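You operate a simulated robot arm through the tools that you are given. There is no shell and no other tool. Be economical: measure what you need, move in short steps, check, and stop when the job is done.

Carry out the task below with a simulated robot arm. There is one attempt and no reset: what you move stays moved.

TASK
Lift the cell box lid open.
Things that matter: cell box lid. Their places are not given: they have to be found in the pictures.

It is judged by the outcome, as a careful person would: the job done as asked, and still so three seconds after it is handed in. It fails if anything else is knocked over, pushed out of place, dropped, spilled or broken.

THE ROBOT
A 7-joint arm with a two-finger parallel gripper, fixed in place. Base frame: the origin is at the foot of the arm, x ahead of it, y to its left, z up. Lengths are in m, angles in rad, forces in N, time in s.
Its first joint turns from -1.152 to 1.152 rad. Payload 2.4 kg.
Tool frame: the origin (TCP) lies between the finger pads and is the grasp point; the fingertips stand 0.03 m ahead of it; z points along the fingers, y is the line along which they close. The gripper opens to 0.094 m. The fingers are 0.028 m wide and 0.01 m thick; the gripper's body (0.05 by 0.096 m) begins 0.055 m behind the TCP.
Orientation is told as [roll, pitch, yaw] about the base's x, y, z axes, in that order, counted from this pose: with the fingers straight down and closing along the base's y, the tool's x points along the base's -x, its y along +y and its z along -z.

THE INTERFACE
- The arm moves only by the tool nudge_tool. Its arguments are lists of equal length, an entry for each row: "linear": the shift along the base's x, y, z in mm, a list of three; "delta_rot": the turn, a rotation vector about the base's x, y, z in rad, a list of three. In form: {"linear": [[x, y, z], ...], "delta_rot": [[wx, wy, wz], ...]}. A call has 1 to 10 rows; each row shifts and turns the commanded pose from where the row before left it. "fingers" is the finger opening in mm, from 0 to 94, set as the call begins (left out, the last holds). A row lasts 0.2 s, in which the tool goes at most 0.05 m and 0.15 rad; a call with a longer step from one row to the next is refused whole, and so is a gripper value outside its range. A pose out of reach is approached as far as the arm can. The call stops where the force on the tool passes 40 N (or 10 N more than at its start, if that is more) or the arm is blocked; 0.2 s more then pass. The fingers move at their own pace (about 0.153 m/s each) and stop on an object; they squeeze with about 41 N. The grip force told is the motor's: it shows also when the fingers shut on nothing. Time passes only in rows, and 0.2 s behind the last, so rows that do not move let the fingers close. It gives the time, the measured TCP pose, the force on the tool (base axes), the opening and the grip force at its end, in the units of the frame above (readings bear some noise), and new pictures: "show" is both (left out), scene, wrist or none.
- Cameras (640 x 400 px; columns grow to the right, rows downward): "scene" is fixed at [0.0462, 0.486, 1.4374]; the picture's right is [-0.65, -0.76, 0.00], its down [-0.49, 0.42, -0.76] and it looks along [0.58, -0.50, -0.64] (base axes); focal length 311 px, centre (320, 200). "wrist" rides on the gripper at [-0.037, 0, -0.058] in the tool frame; the picture's right is [0.00, -1.00, 0.00], its down [0.97, 0.00, -0.24] and it looks along [0.24, 0.00, 0.97] (tool axes); focal length 218 px, centre (320, 200).
- measure_at(camera, pixels): for up to 12 pixels [column, row] of the newest picture of that camera ("zoom" is the newest enlarged one), the place [x, y, z] in the base frame of the surface seen there, good to about 0.002 m. No time passes.
- inspect(camera, box): a new picture of the part [left, top, right, bottom] of that camera's present view, enlarged. No time passes.
- hand_in(): hands the job in; it is judged then, once.

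Work in short steps. Measure before you move; look again where a grasp or a placing could have gone wrong, and mend it. You have 60 turns and 120 pictures in all, the two below and enlarged ones among them. Open the gripper and draw the arm clear of the work before you hand the job in, unless the task says otherwise; then end with one line.

The tools are called after "Emit:" as name(argument=value, ...) on one line, values as JSON. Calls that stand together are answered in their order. nudge_tool: Moves the arm, as the interface text tells. Its arguments: {"type":"object","properties":{"linear":{"type":"array","items":{"type":"array","items":{"type":"number"}}},"delta_rot":{"type":"array","items":{"type":"array","items":{"type":"number"}}},"fingers":{"type":"number"},"show":{"type":"string","enum":["both","scene","wrist","none"]}},"required":["linear","delta_rot"]} The other tools are called the same way: measure_at (camera, pixels) gives the place of the surface under pixels of a picture; inspect (camera, box) takes an enlarged picture of a part of a camera's view; hand_in () hands the job in.

At the start:

```text
clock: 0.0
tcp_pos: [0.2678, 0.2764, 1.1905]
tcp_rot: [-0.001, 0.0, 0.0]
ft_force: [0.7, -0.2, -0.1]
opening: 0.0941
grasp_force: 0.0
```

scene: 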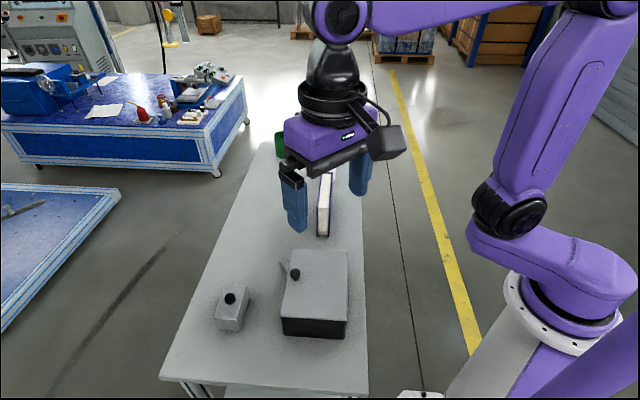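
wrist: 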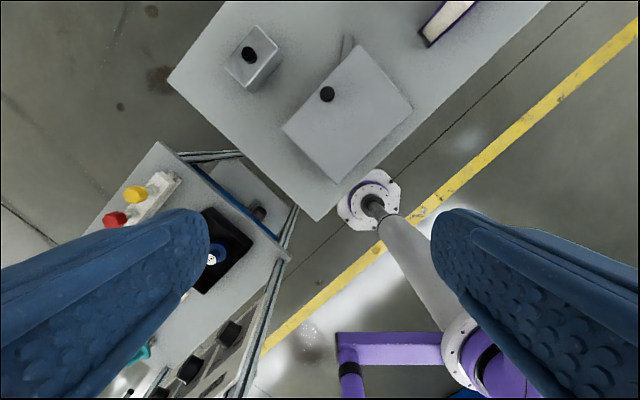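

The scene shows a box with a grey lid and black knob near (295,275), and a smaller one at (230,298). I enlarge to see the details.

Emit:
inspect(camera="scene", box=[200, 220, 380, 350])

Emit:
inspect(camera="wrist", box=[200, 0, 440, 200])

Emit:
measure_at(camera="scene", pixels=[[295, 273], [291, 252], [345, 252], [346, 320], [283, 316], [347, 336], [283, 333], [283, 268], [230, 298], [320, 290], [290, 290], [255, 350]])

```text
3.08 times, centred on (290, 285) of scene
```

zoom: 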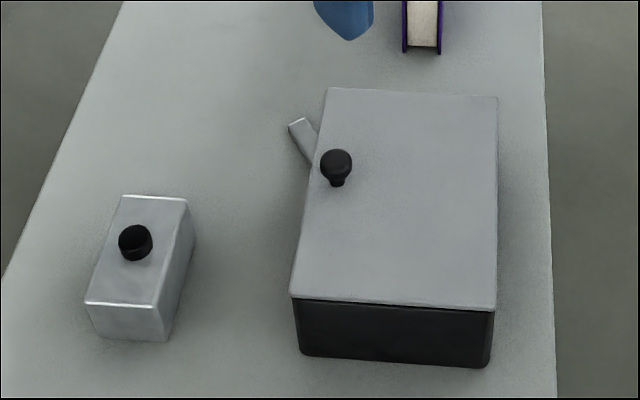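

```text
2.00 times, centred on (320, 100) of wrist
```

zoom: 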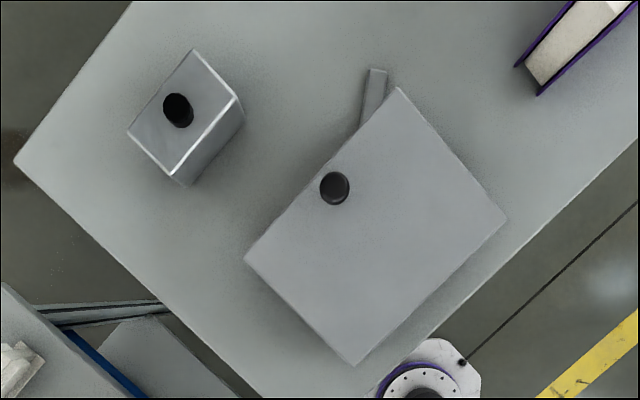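

```text
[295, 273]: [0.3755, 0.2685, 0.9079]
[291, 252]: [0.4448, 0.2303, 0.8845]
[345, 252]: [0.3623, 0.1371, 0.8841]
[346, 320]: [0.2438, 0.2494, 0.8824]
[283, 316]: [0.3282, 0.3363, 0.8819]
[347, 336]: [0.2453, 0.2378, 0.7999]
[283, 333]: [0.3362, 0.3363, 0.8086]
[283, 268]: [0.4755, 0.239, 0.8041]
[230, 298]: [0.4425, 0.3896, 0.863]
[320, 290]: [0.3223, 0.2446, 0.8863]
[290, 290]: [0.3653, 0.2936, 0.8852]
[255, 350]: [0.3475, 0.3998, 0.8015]
```

The scene gives a table height near 0.80, not the stated 0.853, so I cross-check with the wrist camera. It also covers the strip at the box's edge (zoom 375,90).

Emit:
measure_at(camera="wrist", pixels=[[327, 94], [347, 40], [343, 60], [250, 55], [350, 110], [300, 45], [400, 46], [284, 130], [412, 108], [335, 180], [300, 190], [225, 100]])

Emit:
inspect(camera="scene", box=[265, 245, 325, 285])

```text
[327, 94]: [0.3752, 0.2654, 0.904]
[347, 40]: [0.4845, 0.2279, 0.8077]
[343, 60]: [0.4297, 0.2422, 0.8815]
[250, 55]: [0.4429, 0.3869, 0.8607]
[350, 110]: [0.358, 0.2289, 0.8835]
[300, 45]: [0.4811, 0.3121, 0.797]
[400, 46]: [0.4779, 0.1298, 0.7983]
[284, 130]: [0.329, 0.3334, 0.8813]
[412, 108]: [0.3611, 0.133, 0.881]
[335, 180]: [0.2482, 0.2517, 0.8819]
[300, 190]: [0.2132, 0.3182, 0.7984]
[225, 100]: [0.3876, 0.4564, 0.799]
```

```text
10.00 times, centred on (295, 265) of scene
```

zoom: 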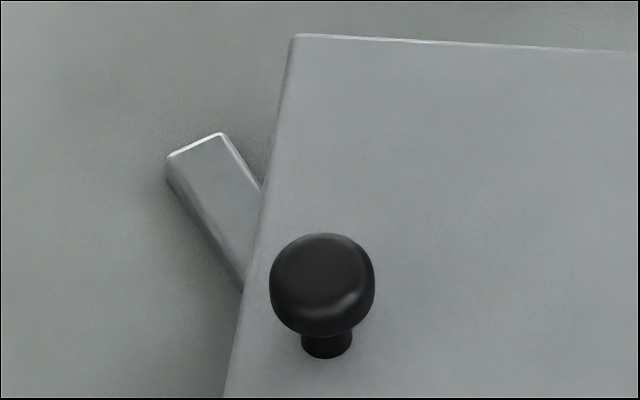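

Both cameras agree: table ~0.80, lid top ~0.882, and knob ~0.906 at about (0.374, 0.265). The lid's front edge runs diagonally and the hinge is on the opposite edge, (0.247,0.250)–(0.361,0.135). I turn the tool 45° so the fingers close parallel to the hinge, and move above the knob.

Emit:
nudge_tool(linear=[[18, -2, -28], [18, -2, -28], [18, -2, -28], [18, -2, -28], [17, -2, -28], [17, -1, -28], [0, 0, 0]], delta_rot=[[0, 0, 0.131], [0, 0, 0.131], [0, 0, 0.131], [0, 0, 0.131], [0, 0, 0.131], [0, 0, 0.13], [0, 0, 0]], fingers=60)

```text
clock: 1.6
tcp_pos: [0.3763, 0.2647, 1.0223]
tcp_rot: [-0.001, 0.0, 0.788]
ft_force: [0.0, 0.0, 0.1]
opening: 0.0599
grasp_force: 0.1
```

scene: 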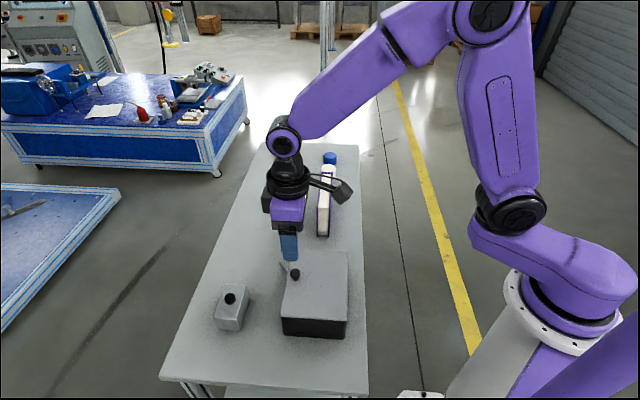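
wrist: 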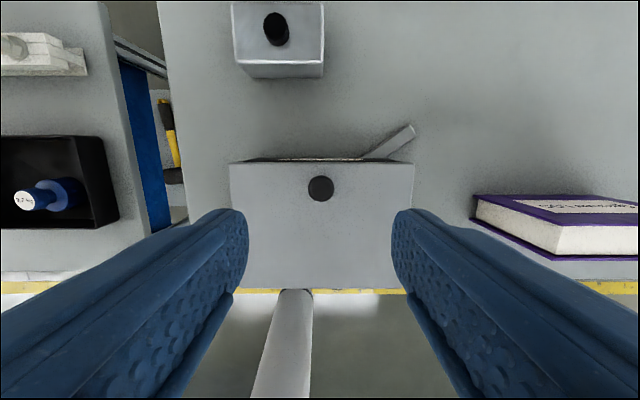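

The tool is aligned and the knob is centred at (320,188). I check the bar, the knob and the edges more closely before descending.

Emit:
inspect(camera="wrist", box=[220, 110, 430, 240])

Emit:
measure_at(camera="wrist", pixels=[[320, 188], [320, 178], [320, 198], [310, 188], [331, 188], [410, 128], [385, 148], [340, 158], [232, 166], [412, 166], [320, 280], [320, 230]])

```text
3.05 times, centred on (325, 175) of wrist
```

zoom: 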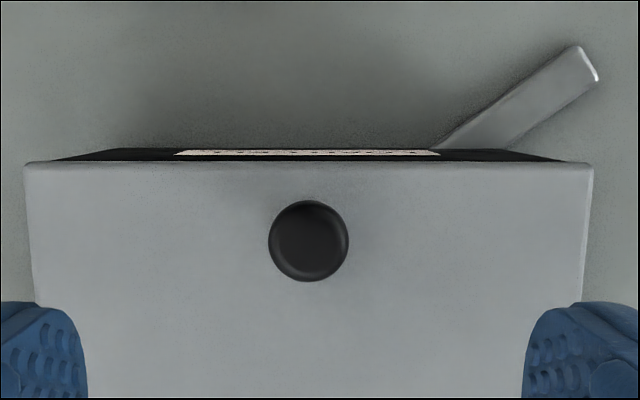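

```text
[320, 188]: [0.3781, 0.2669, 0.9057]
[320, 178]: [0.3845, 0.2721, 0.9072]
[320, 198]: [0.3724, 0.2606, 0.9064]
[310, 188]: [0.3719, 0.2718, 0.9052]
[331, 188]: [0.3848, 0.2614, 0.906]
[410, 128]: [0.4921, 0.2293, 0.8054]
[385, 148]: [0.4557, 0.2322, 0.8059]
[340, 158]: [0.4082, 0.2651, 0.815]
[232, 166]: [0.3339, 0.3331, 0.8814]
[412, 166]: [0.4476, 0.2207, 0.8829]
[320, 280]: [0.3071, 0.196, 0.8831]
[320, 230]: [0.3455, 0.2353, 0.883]
```

The knob centre is (0.3785, 0.267), top at 0.906, and the bar lies loose on the table. I descend so the fingertips stop just above the lid.

Emit:
nudge_tool(linear=[[2, 2, -30], [0, 0, -30], [0, 0, -25], [0, 0, -18], [0, 0, 0]], delta_rot=[[0, 0, 0], [0, 0, 0], [0, 0, 0], [0, 0, 0], [0, 0, 0]], fingers=50)

```text
clock: 2.8
tcp_pos: [0.3772, 0.267, 0.9202]
tcp_rot: [0.0, -0.001, 0.783]
ft_force: [0.6, 0.2, -0.1]
opening: 0.0499
grasp_force: 0.0
```

scene: 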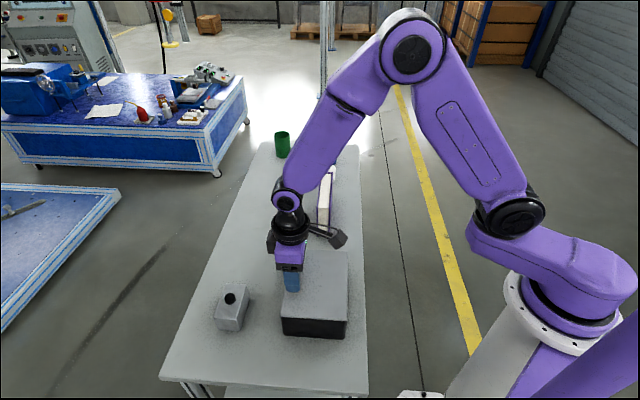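
wrist: 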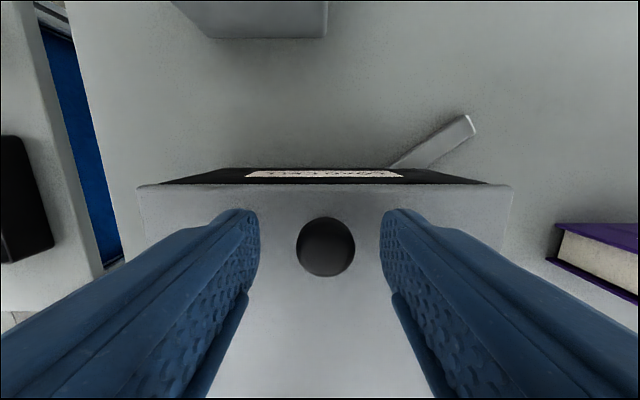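

The knob sits at column 326 against a finger midpoint of ~320.5. I shift about 1.8 mm toward it and close.

Emit:
nudge_tool(linear=[[1.3, -1.3, 0], [0, 0, 0]], delta_rot=[[0, 0, 0], [0, 0, 0]], show="none")

Emit:
nudge_tool(linear=[[0, 0, 0], [0, 0, 0], [0, 0, 0]], delta_rot=[[0, 0, 0], [0, 0, 0], [0, 0, 0]], fingers=0)

```text
clock: 3.4
tcp_pos: [0.3775, 0.2649, 0.9202]
tcp_rot: [0.001, -0.001, 0.785]
ft_force: [-0.2, -0.3, 0.4]
opening: 0.0499
grasp_force: 0.1
```

```text
clock: 4.2
tcp_pos: [0.3778, 0.2652, 0.9207]
tcp_rot: [0.0, 0.0, 0.785]
ft_force: [2.4, -3.0, -0.2]
opening: 0.0207
grasp_force: 45.0
```

scene: 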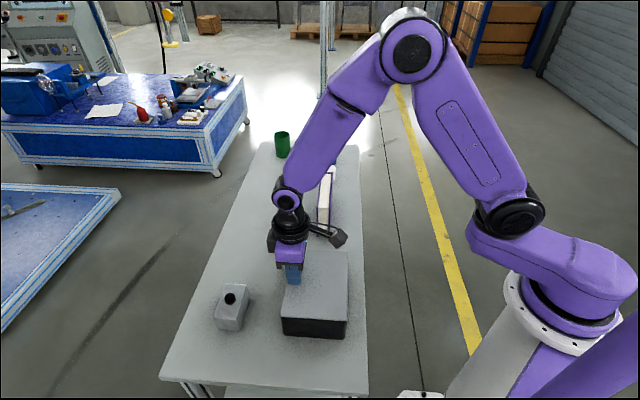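
wrist: 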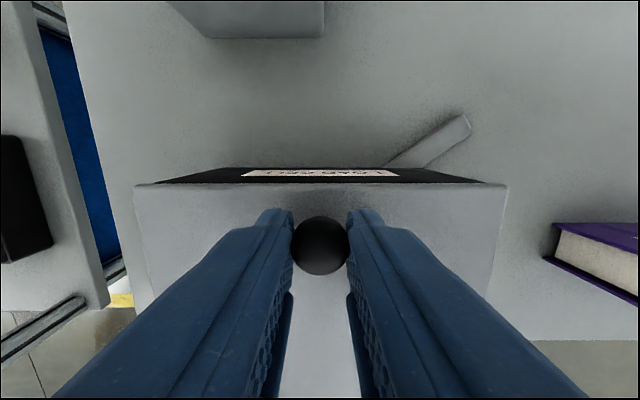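

The knob is gripped at 20.7 mm. I start the arc about the hinge edge (radius ~0.103 m), with the tool turning along with the lid.

Emit:
nudge_tool(linear=[[-3.3, -3.3, 10.1], [-4.0, -4.0, 9.6], [0, 0, 0]], delta_rot=[[0.0707, -0.0707, 0], [0.0707, -0.0707, 0], [0, 0, 0]])

```text
clock: 5.0
tcp_pos: [0.3716, 0.2567, 0.941]
tcp_rot: [0.0, -0.202, 0.786]
ft_force: [3.6, -3.8, 10.5]
opening: 0.0212
grasp_force: 45.3
```

scene: 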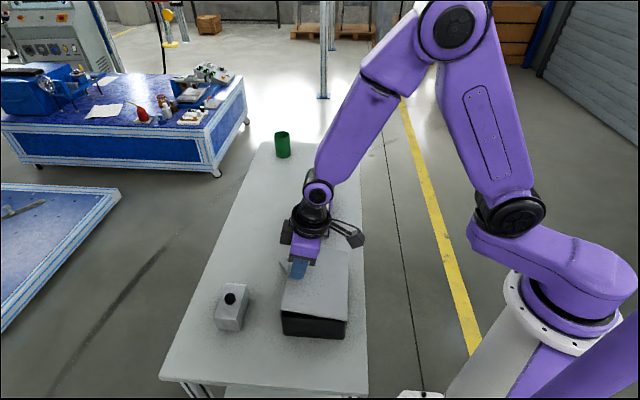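
wrist: 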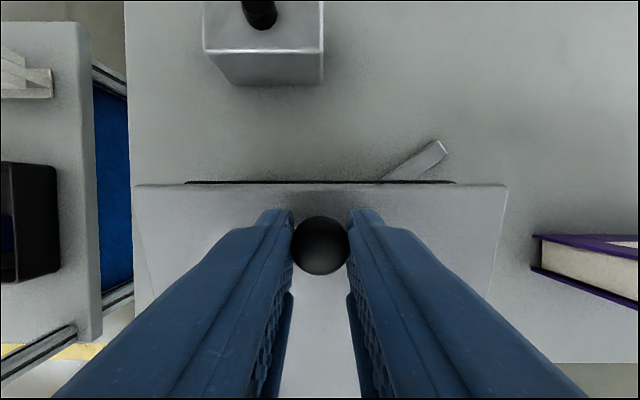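

The lid follows, and I check how it moves.

Emit:
inspect(camera="scene", box=[250, 230, 380, 350])

Emit:
measure_at(camera="scene", pixels=[[286, 300], [344, 315], [347, 253], [315, 311], [340, 285]])

```text
3.33 times, centred on (315, 290) of scene
```

zoom: 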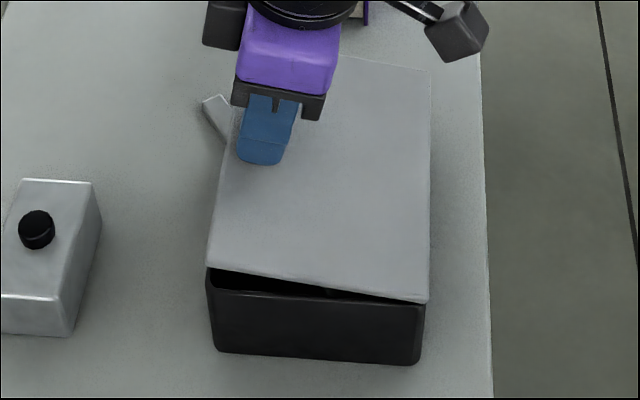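

```text
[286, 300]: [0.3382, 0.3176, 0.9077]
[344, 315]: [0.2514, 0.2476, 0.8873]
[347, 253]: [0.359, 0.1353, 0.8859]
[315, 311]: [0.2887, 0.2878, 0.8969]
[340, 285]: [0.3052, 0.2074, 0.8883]
```

The hinge is confirmed at the near edge: back corner z ~0.887, front ~0.908. I continue the arc.

Emit:
nudge_tool(linear=[[-4.7, -4.7, 9.0], [-5.3, -5.3, 8.3], [-5.9, -5.9, 7.5], [0, 0, 0]], delta_rot=[[0.0707, -0.0707, 0], [0.0707, -0.0707, 0], [0.0707, -0.0707, 0], [0, 0, 0]], show="scene")

Emit:
nudge_tool(linear=[[-6.4, -6.4, 6.6], [-6.8, -6.8, 5.7], [-7.1, -7.1, 4.7], [0, 0, 0]], delta_rot=[[0.0707, -0.0707, 0], [0.0707, -0.0707, 0], [0.0707, -0.0707, 0], [0, 0, 0]])

```text
clock: 6.0
tcp_pos: [0.354, 0.242, 0.9661]
tcp_rot: [0.0, -0.503, 0.782]
ft_force: [16.4, -6.6, 5.9]
opening: 0.0208
grasp_force: 45.1
```

scene: 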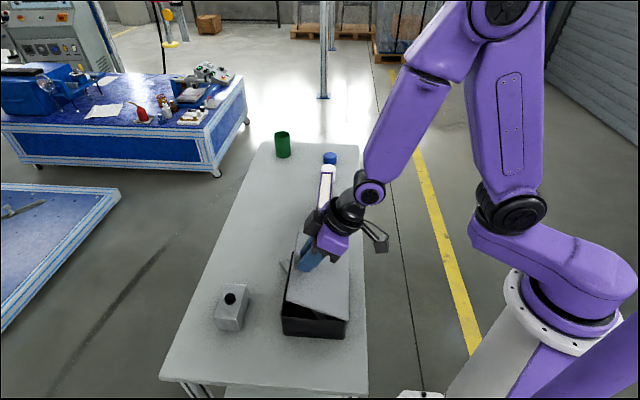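

```text
clock: 7.0
tcp_pos: [0.3354, 0.2209, 0.9847]
tcp_rot: [0.001, -0.805, 0.783]
ft_force: [13.3, 3.1, 6.8]
opening: 0.021
grasp_force: 44.7
```

scene: 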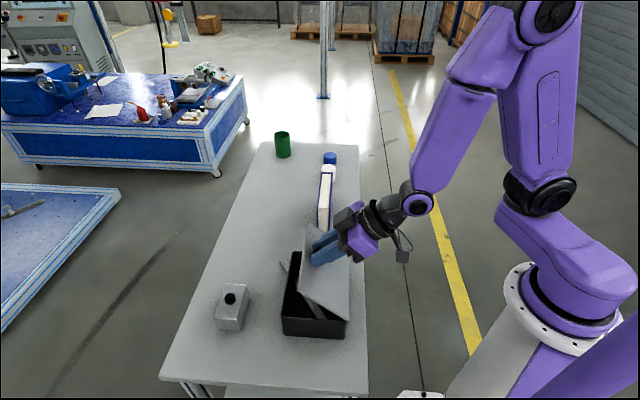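
wrist: 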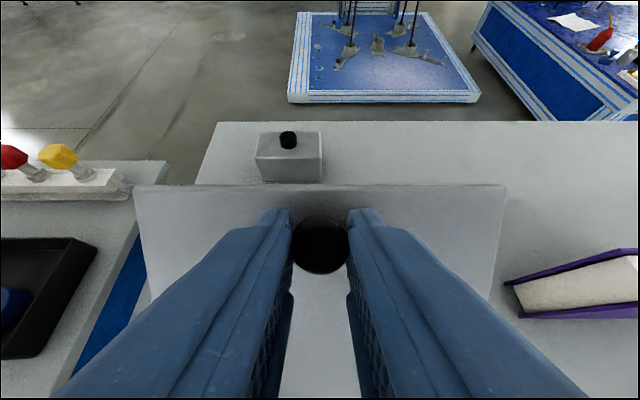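

The lid is at about 46° and following cleanly. I continue.

Emit:
nudge_tool(linear=[[-7.5, -7.5, 3.7], [-7.6, -7.6, 2.6], [0, 0, 0]], delta_rot=[[0.0707, -0.0707, 0], [0.0707, -0.0707, 0], [0, 0, 0]], show="none")

Emit:
nudge_tool(linear=[[-7.8, -7.8, 1.5], [-7.8, -7.8, 0.4], [0, 0, 0]], delta_rot=[[0.0707, -0.0707, 0], [0.0707, -0.0707, 0], [0, 0, 0]])

Emit:
inspect(camera="scene", box=[250, 190, 410, 350])

```text
clock: 7.8
tcp_pos: [0.3192, 0.2062, 0.9905]
tcp_rot: [0.005, -1.007, 0.779]
ft_force: [11.7, -3.8, 26.1]
opening: 0.0208
grasp_force: 45.0
```

```text
clock: 8.6
tcp_pos: [0.3042, 0.1915, 0.9919]
tcp_rot: [0.005, -1.211, 0.781]
ft_force: [8.1, -5.5, 31.1]
opening: 0.021
grasp_force: 44.6
```

scene: 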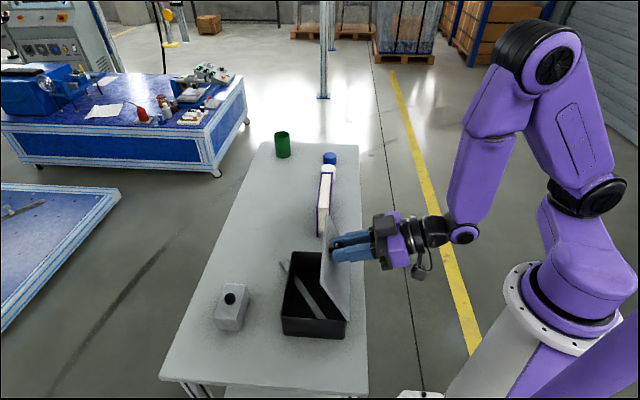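
wrist: 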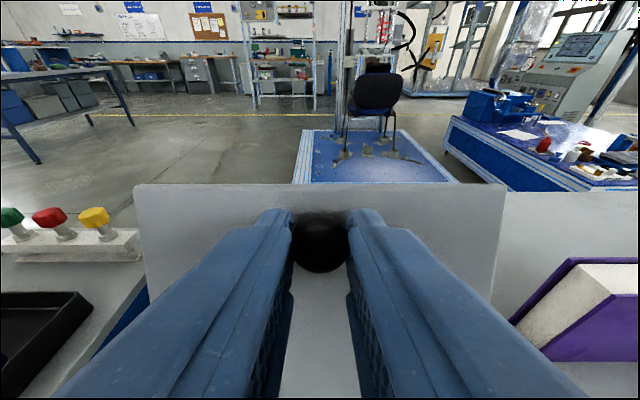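

```text
2.50 times, centred on (330, 270) of scene
```

zoom: 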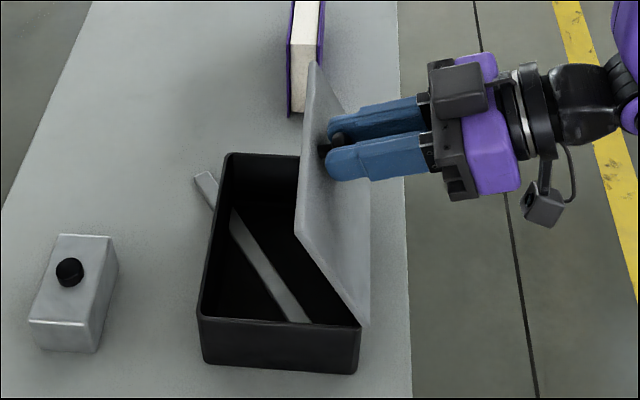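

The lid is near 69°. The tool reads about 31 N upward, so I ease z by +2 mm and continue.

Emit:
nudge_tool(linear=[[0, 0, 2], [-7.9, -7.9, -0.7], [-7.8, -7.8, -1.9], [0, 0, 0]], delta_rot=[[0, 0, 0], [0.0707, -0.0707, 0], [0.0707, -0.0707, 0], [0, 0, 0]], show="scene")

```text
clock: 9.6
tcp_pos: [0.2916, 0.1793, 0.9884]
tcp_rot: [-0.002, -1.411, 0.78]
ft_force: [9.8, -15.2, 33.8]
opening: 0.0207
grasp_force: 45.1
out of reach, approached as far as the arm can: row 3
```

scene: 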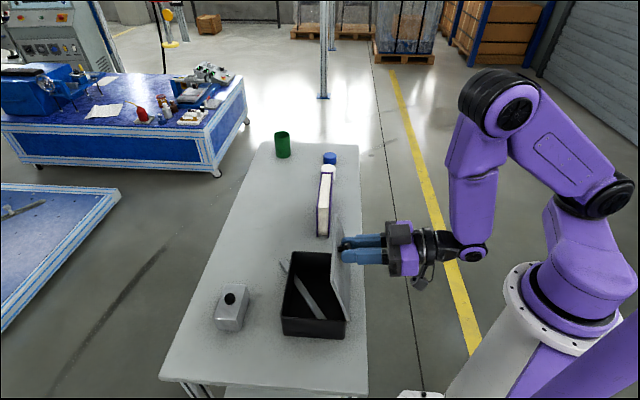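

The lid is at about 80° and the arm is at its limit with this tilt. I keep pulling toward the base while easing the tool tilt back, letting the knob pivot between the pads.

Emit:
nudge_tool(linear=[[-3.5, -3.5, 0.9], [-3.6, -3.6, 0.8], [-3.4, -3.4, 0.2], [-3.4, -3.4, 0.2], [0, 0, 0]], delta_rot=[[-0.0354, 0.0354, 0], [-0.0354, 0.0354, 0], [-0.0354, 0.0354, 0], [-0.0354, 0.0354, 0], [0, 0, 0]])

Emit:
inspect(camera="scene", box=[250, 190, 410, 350])

```text
clock: 10.2
tcp_pos: [0.2938, 0.1819, 0.9863]
tcp_rot: [0.002, -1.334, 0.765]
ft_force: [1.5, -1.4, 1.6]
opening: 0.0208
grasp_force: 44.4
stopped in row 3: the force on the tool passed its limit (the readings are from after the stop); the commanded pose is now the measured one
out of reach, approached as far as the arm can: row 1, 2, 3
```

scene: 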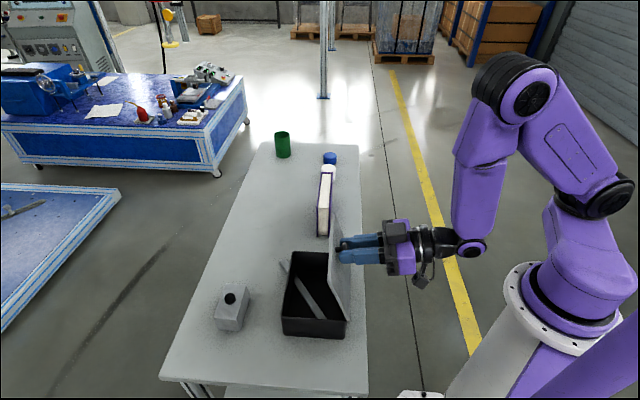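
wrist: 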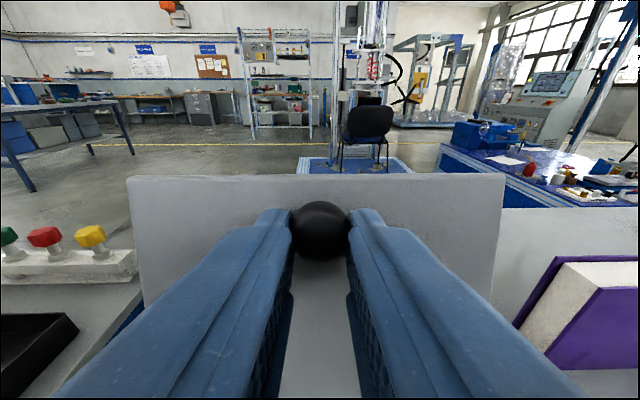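

```text
2.50 times, centred on (330, 270) of scene
```

zoom: 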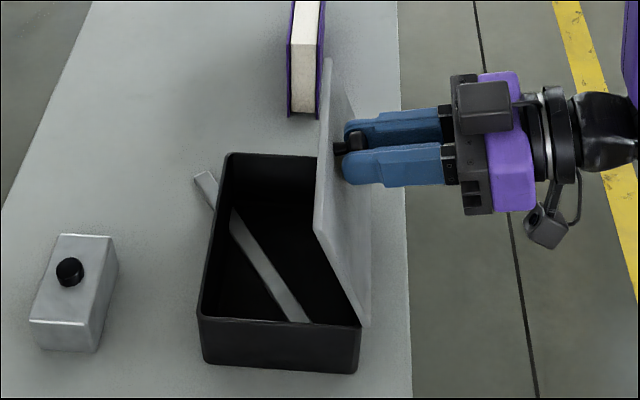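

The inner reach limits the tilt. I rotate the tool back about the knob, keeping the grip, so a later pull toward the base is within reach.

Emit:
nudge_tool(linear=[[0.7, 0.7, 2], [0.7, 0.7, 2], [0.6, 0.6, 2], [0.6, 0.6, 2], [0, 0, 0]], delta_rot=[[-0.067, 0.067, 0], [-0.067, 0.067, 0], [-0.067, 0.067, 0], [-0.067, 0.067, 0], [0, 0, 0]])

Emit:
inspect(camera="scene", box=[250, 190, 410, 350])

```text
clock: 11.4
tcp_pos: [0.2978, 0.186, 0.9959]
tcp_rot: [-0.012, -0.958, 0.775]
ft_force: [13.4, -2.6, 1.2]
opening: 0.0209
grasp_force: 45.0
```

scene: 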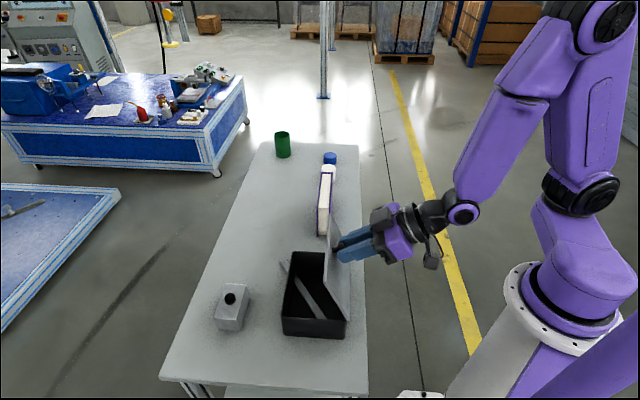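
wrist: 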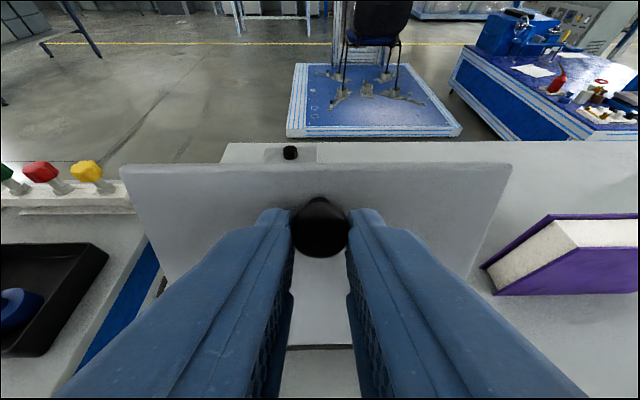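

```text
2.50 times, centred on (330, 270) of scene
```

zoom: 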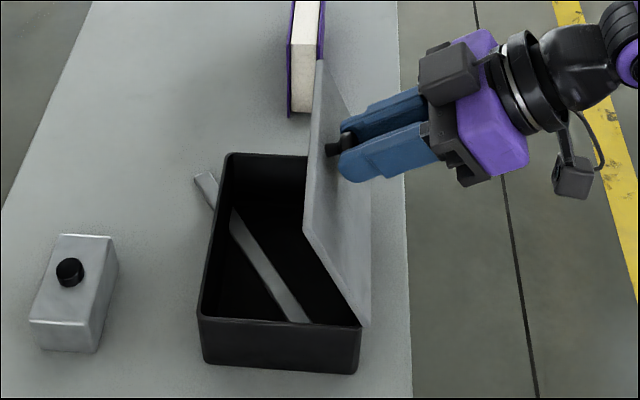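

The pivot works: tool at 55°, lid about 74°. Now I pull toward the base with the tilt fixed.

Emit:
nudge_tool(linear=[[-7.8, -7.8, 0.4], [-7.4, -7.4, -0.6], [-7.4, -7.4, -1.7], [0, 0, 0]], delta_rot=[[0, 0, 0], [0, 0, 0], [0, 0, 0], [0, 0, 0]])

Emit:
inspect(camera="scene", box=[250, 190, 410, 350])

```text
clock: 12.2
tcp_pos: [0.2844, 0.1736, 0.9956]
tcp_rot: [-0.009, -0.969, 0.761]
ft_force: [2.0, -3.5, 2.7]
opening: 0.0208
grasp_force: 45.1
stopped in row 3: the force on the tool passed its limit (the readings are from after the stop); the commanded pose is now the measured one
out of reach, approached as far as the arm can: row 2, 3
```

scene: 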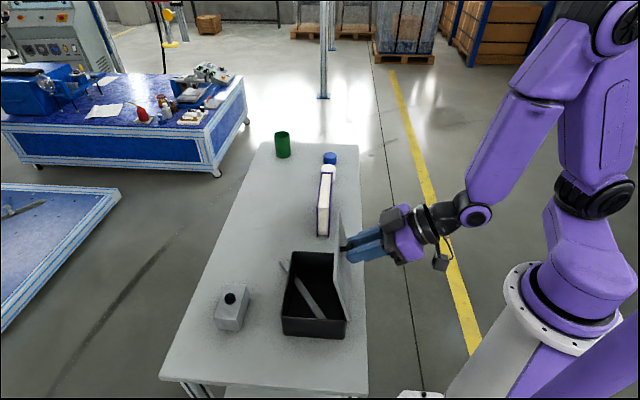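
wrist: 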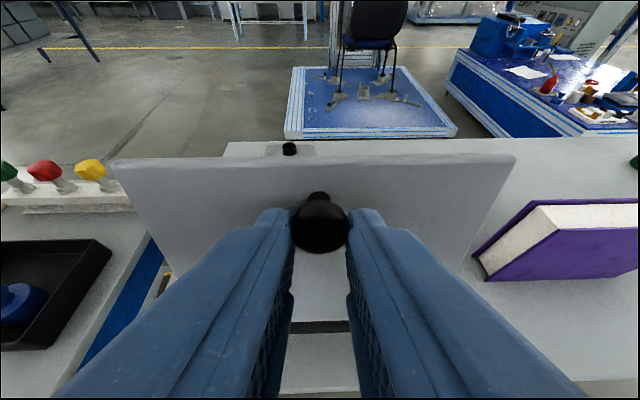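

```text
2.50 times, centred on (330, 270) of scene
```

zoom: 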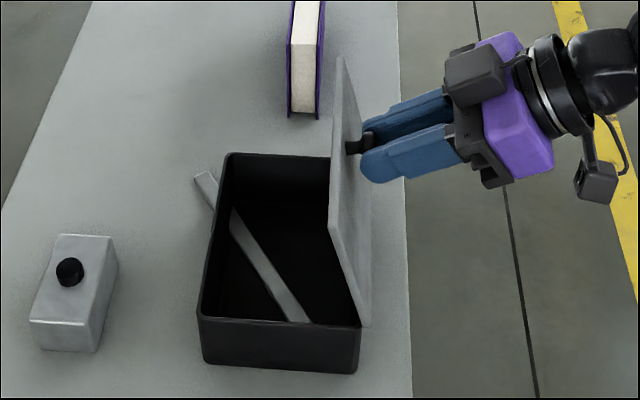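

The lid is at about 84°. I rotate the tool back a bit more about the knob and pull the last few degrees.

Emit:
nudge_tool(linear=[[0.8, 0.8, 1.4], [0.7, 0.7, 1.3], [0, 0, 0], [-3, -3, -0.6], [-3, -3, -0.6], [-3, -3, -0.7], [0, 0, 0]], delta_rot=[[-0.055, 0.055, 0], [-0.055, 0.055, 0], [0, 0, 0], [0, 0, 0], [0, 0, 0], [0, 0, 0], [0, 0, 0]])

Emit:
inspect(camera="scene", box=[250, 190, 410, 350])

```text
clock: 13.8
tcp_pos: [0.2807, 0.1682, 1.0001]
tcp_rot: [-0.013, -0.828, 0.763]
ft_force: [13.1, -5.6, 23.9]
opening: 0.0208
grasp_force: 45.0
```

scene: 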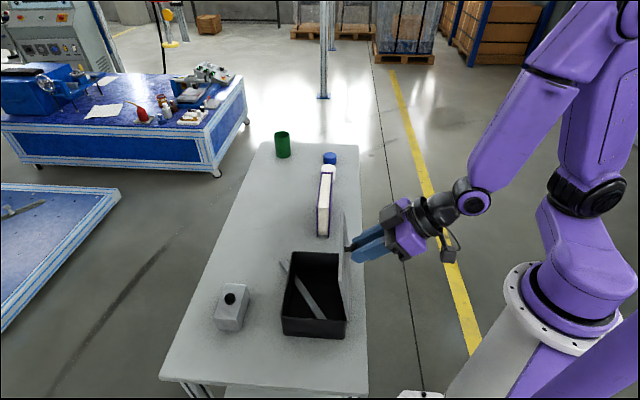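
wrist: 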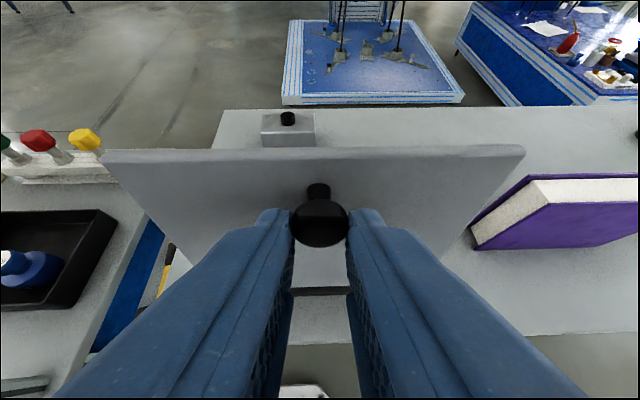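

```text
2.50 times, centred on (330, 270) of scene
```

zoom: 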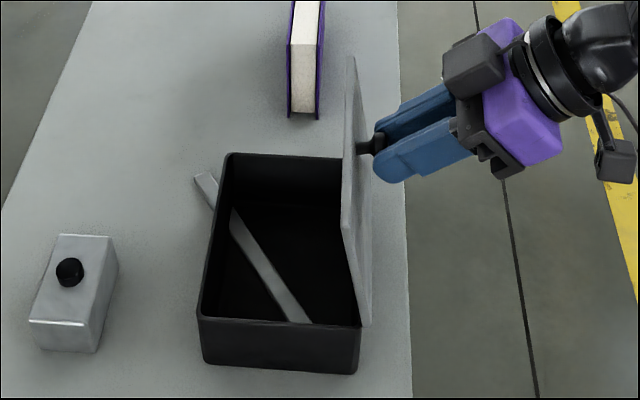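

The lid is about 89°, with a visible gap between fingertips and lid. I pull a little further past vertical.

Emit:
nudge_tool(linear=[[0, 0, 1.5], [-3, -3, -0.5], [-3, -3, -0.6], [-3, -3, -0.8], [0, 0, 0]], delta_rot=[[-0.02, 0.02, 0], [-0.02, 0.02, 0], [-0.02, 0.02, 0], [0, 0, 0], [0, 0, 0]])

Emit:
inspect(camera="scene", box=[250, 190, 410, 350])

```text
clock: 15.0
tcp_pos: [0.271, 0.158, 0.9985]
tcp_rot: [-0.018, -0.74, 0.768]
ft_force: [8.4, -3.5, 24.3]
opening: 0.0211
grasp_force: 45.5
```

scene: 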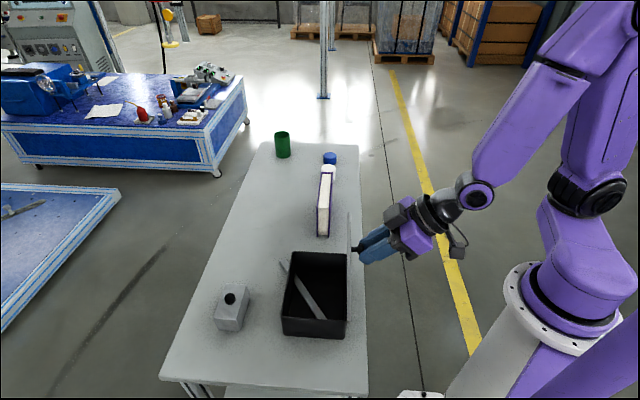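
wrist: 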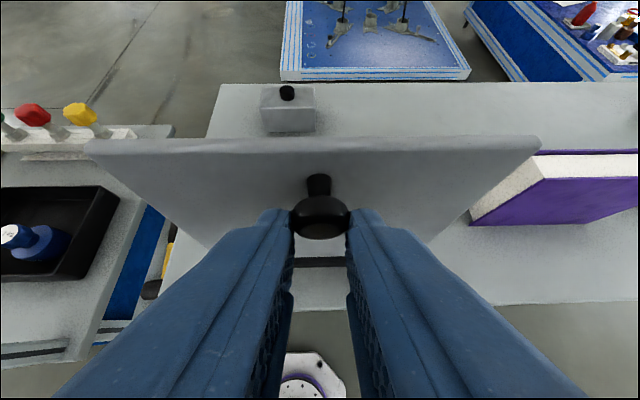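

```text
2.50 times, centred on (330, 270) of scene
```

zoom: 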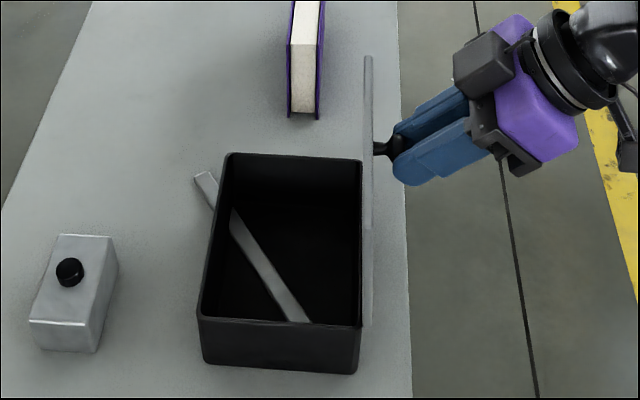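

The lid is past vertical, about 97°. I pull slightly more to find the stop, so it won't swing far on release.

Emit:
nudge_tool(linear=[[0, 0, 1], [-3, -3, -0.8], [-3, -3, -1], [-3, -3, -1.2], [0, 0, 0]], delta_rot=[[-0.02, 0.02, 0], [-0.02, 0.02, 0], [-0.02, 0.02, 0], [-0.02, 0.02, 0], [0, 0, 0]], show="none")

Emit:
inspect(camera="scene", box=[250, 190, 410, 350])

```text
clock: 16.2
tcp_pos: [0.2621, 0.1489, 0.9951]
tcp_rot: [-0.022, -0.623, 0.768]
ft_force: [5.7, 1.9, 19.3]
opening: 0.0208
grasp_force: 45.3
```

```text
2.50 times, centred on (330, 270) of scene
```

zoom: 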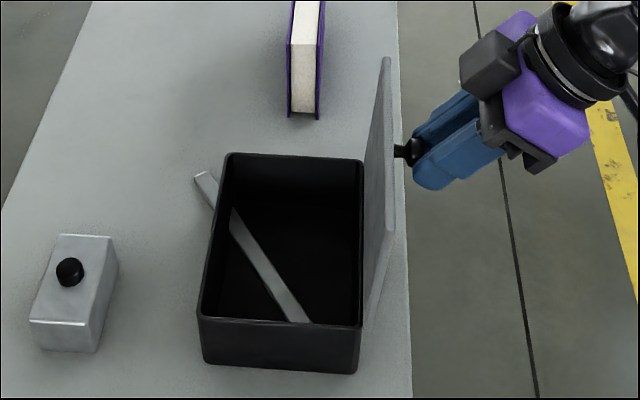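

The lid is at ~105° and the box is unmoved. I open the fingers and watch whether the lid stays.

Emit:
nudge_tool(linear=[[0, 0, 0], [0, 0, 0], [0, 0, 0]], delta_rot=[[0, 0, 0], [0, 0, 0], [0, 0, 0]], fingers=50, show="wrist")

Emit:
inspect(camera="scene", box=[250, 190, 410, 350])

```text
clock: 17.0
tcp_pos: [0.2584, 0.149, 0.9955]
tcp_rot: [-0.019, -0.615, 0.769]
ft_force: [0.0, 0.4, -1.2]
opening: 0.05
grasp_force: 0.1
```

wrist: 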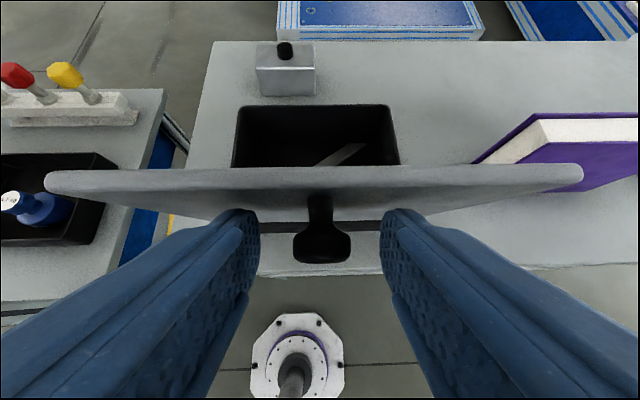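

```text
2.50 times, centred on (330, 270) of scene
```

zoom: 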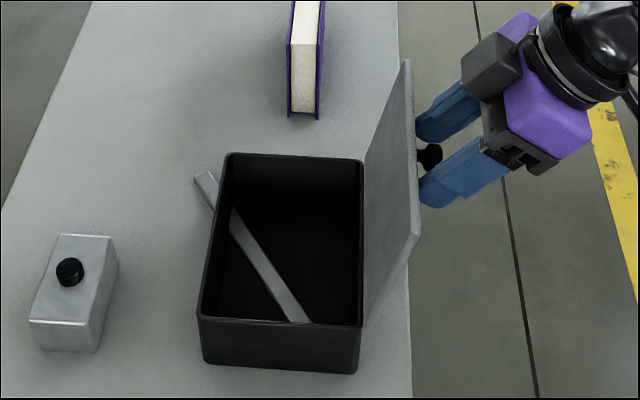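

The lid swung back a bit further open, possibly resting on its stop or the fingertips. I retract along the tool axis, up and away.

Emit:
nudge_tool(linear=[[-4, -4, 8], [-4, -4, 8], [-4, -4, 10], [0, 0, 15], [0, 0, 0]], delta_rot=[[0, 0, 0], [0, 0, 0], [0, 0, 0], [0, 0, 0], [0, 0, 0]], fingers=70, show="wrist")

Emit:
inspect(camera="scene", box=[250, 190, 410, 350])

```text
clock: 18.2
tcp_pos: [0.2465, 0.1357, 1.0373]
tcp_rot: [-0.019, -0.615, 0.77]
ft_force: [-0.1, 0.5, 0.2]
opening: 0.0699
grasp_force: 0.0
```

wrist: 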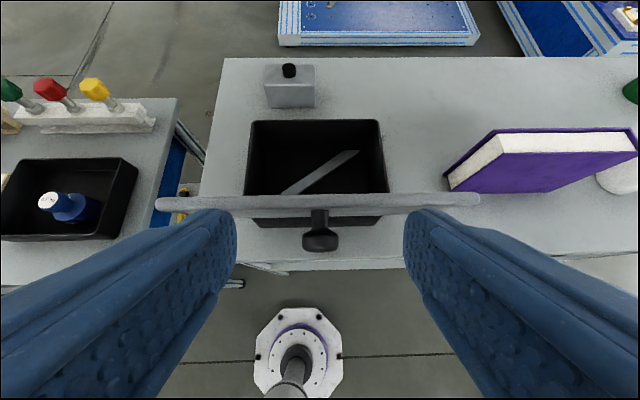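

```text
2.50 times, centred on (330, 270) of scene
```

zoom: 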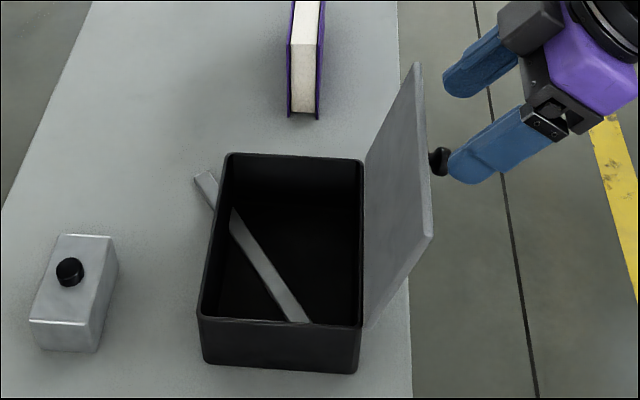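

The fingers are above the knob and the lid stands at its stop. I move straight up, then away, and check.

Emit:
nudge_tool(linear=[[0, 0, 30], [0, 0, 30], [0, 0, 30], [0, 0, 30], [0, 0, 0], [0, 0, 0], [0, 0, 0], [0, 0, 0]], delta_rot=[[0, 0, 0], [0, 0, 0], [0, 0, 0], [0, 0, 0], [0, 0, 0], [0, 0, 0], [0, 0, 0], [0, 0, 0]])

Emit:
inspect(camera="scene", box=[250, 190, 410, 350])

```text
clock: 20.0
tcp_pos: [0.2472, 0.1364, 1.1572]
tcp_rot: [-0.019, -0.615, 0.769]
ft_force: [0.5, 0.8, -0.4]
opening: 0.07
grasp_force: 0.0
```

scene: 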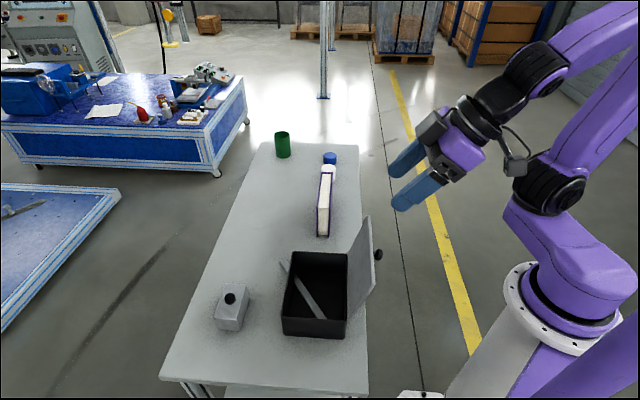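
wrist: 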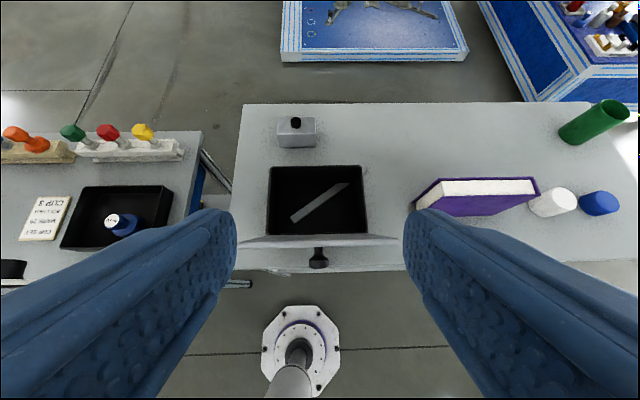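

```text
2.50 times, centred on (330, 270) of scene
```

zoom: 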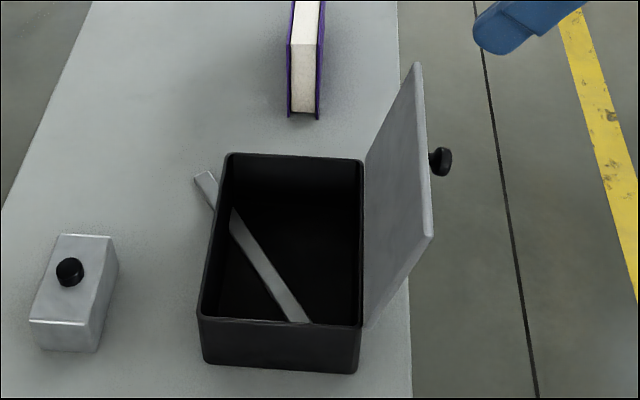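

The lid rests open past vertical and has not moved over the last second. Everything else is in place, the gripper is open and the arm is clear, so I hand in.

Emit:
hand_in()

```text
The job is handed in.
```

The cell box lid is open: it stands by itself past vertical, at roughly 115°. The box and everything around it stayed in place, and the arm is clear.
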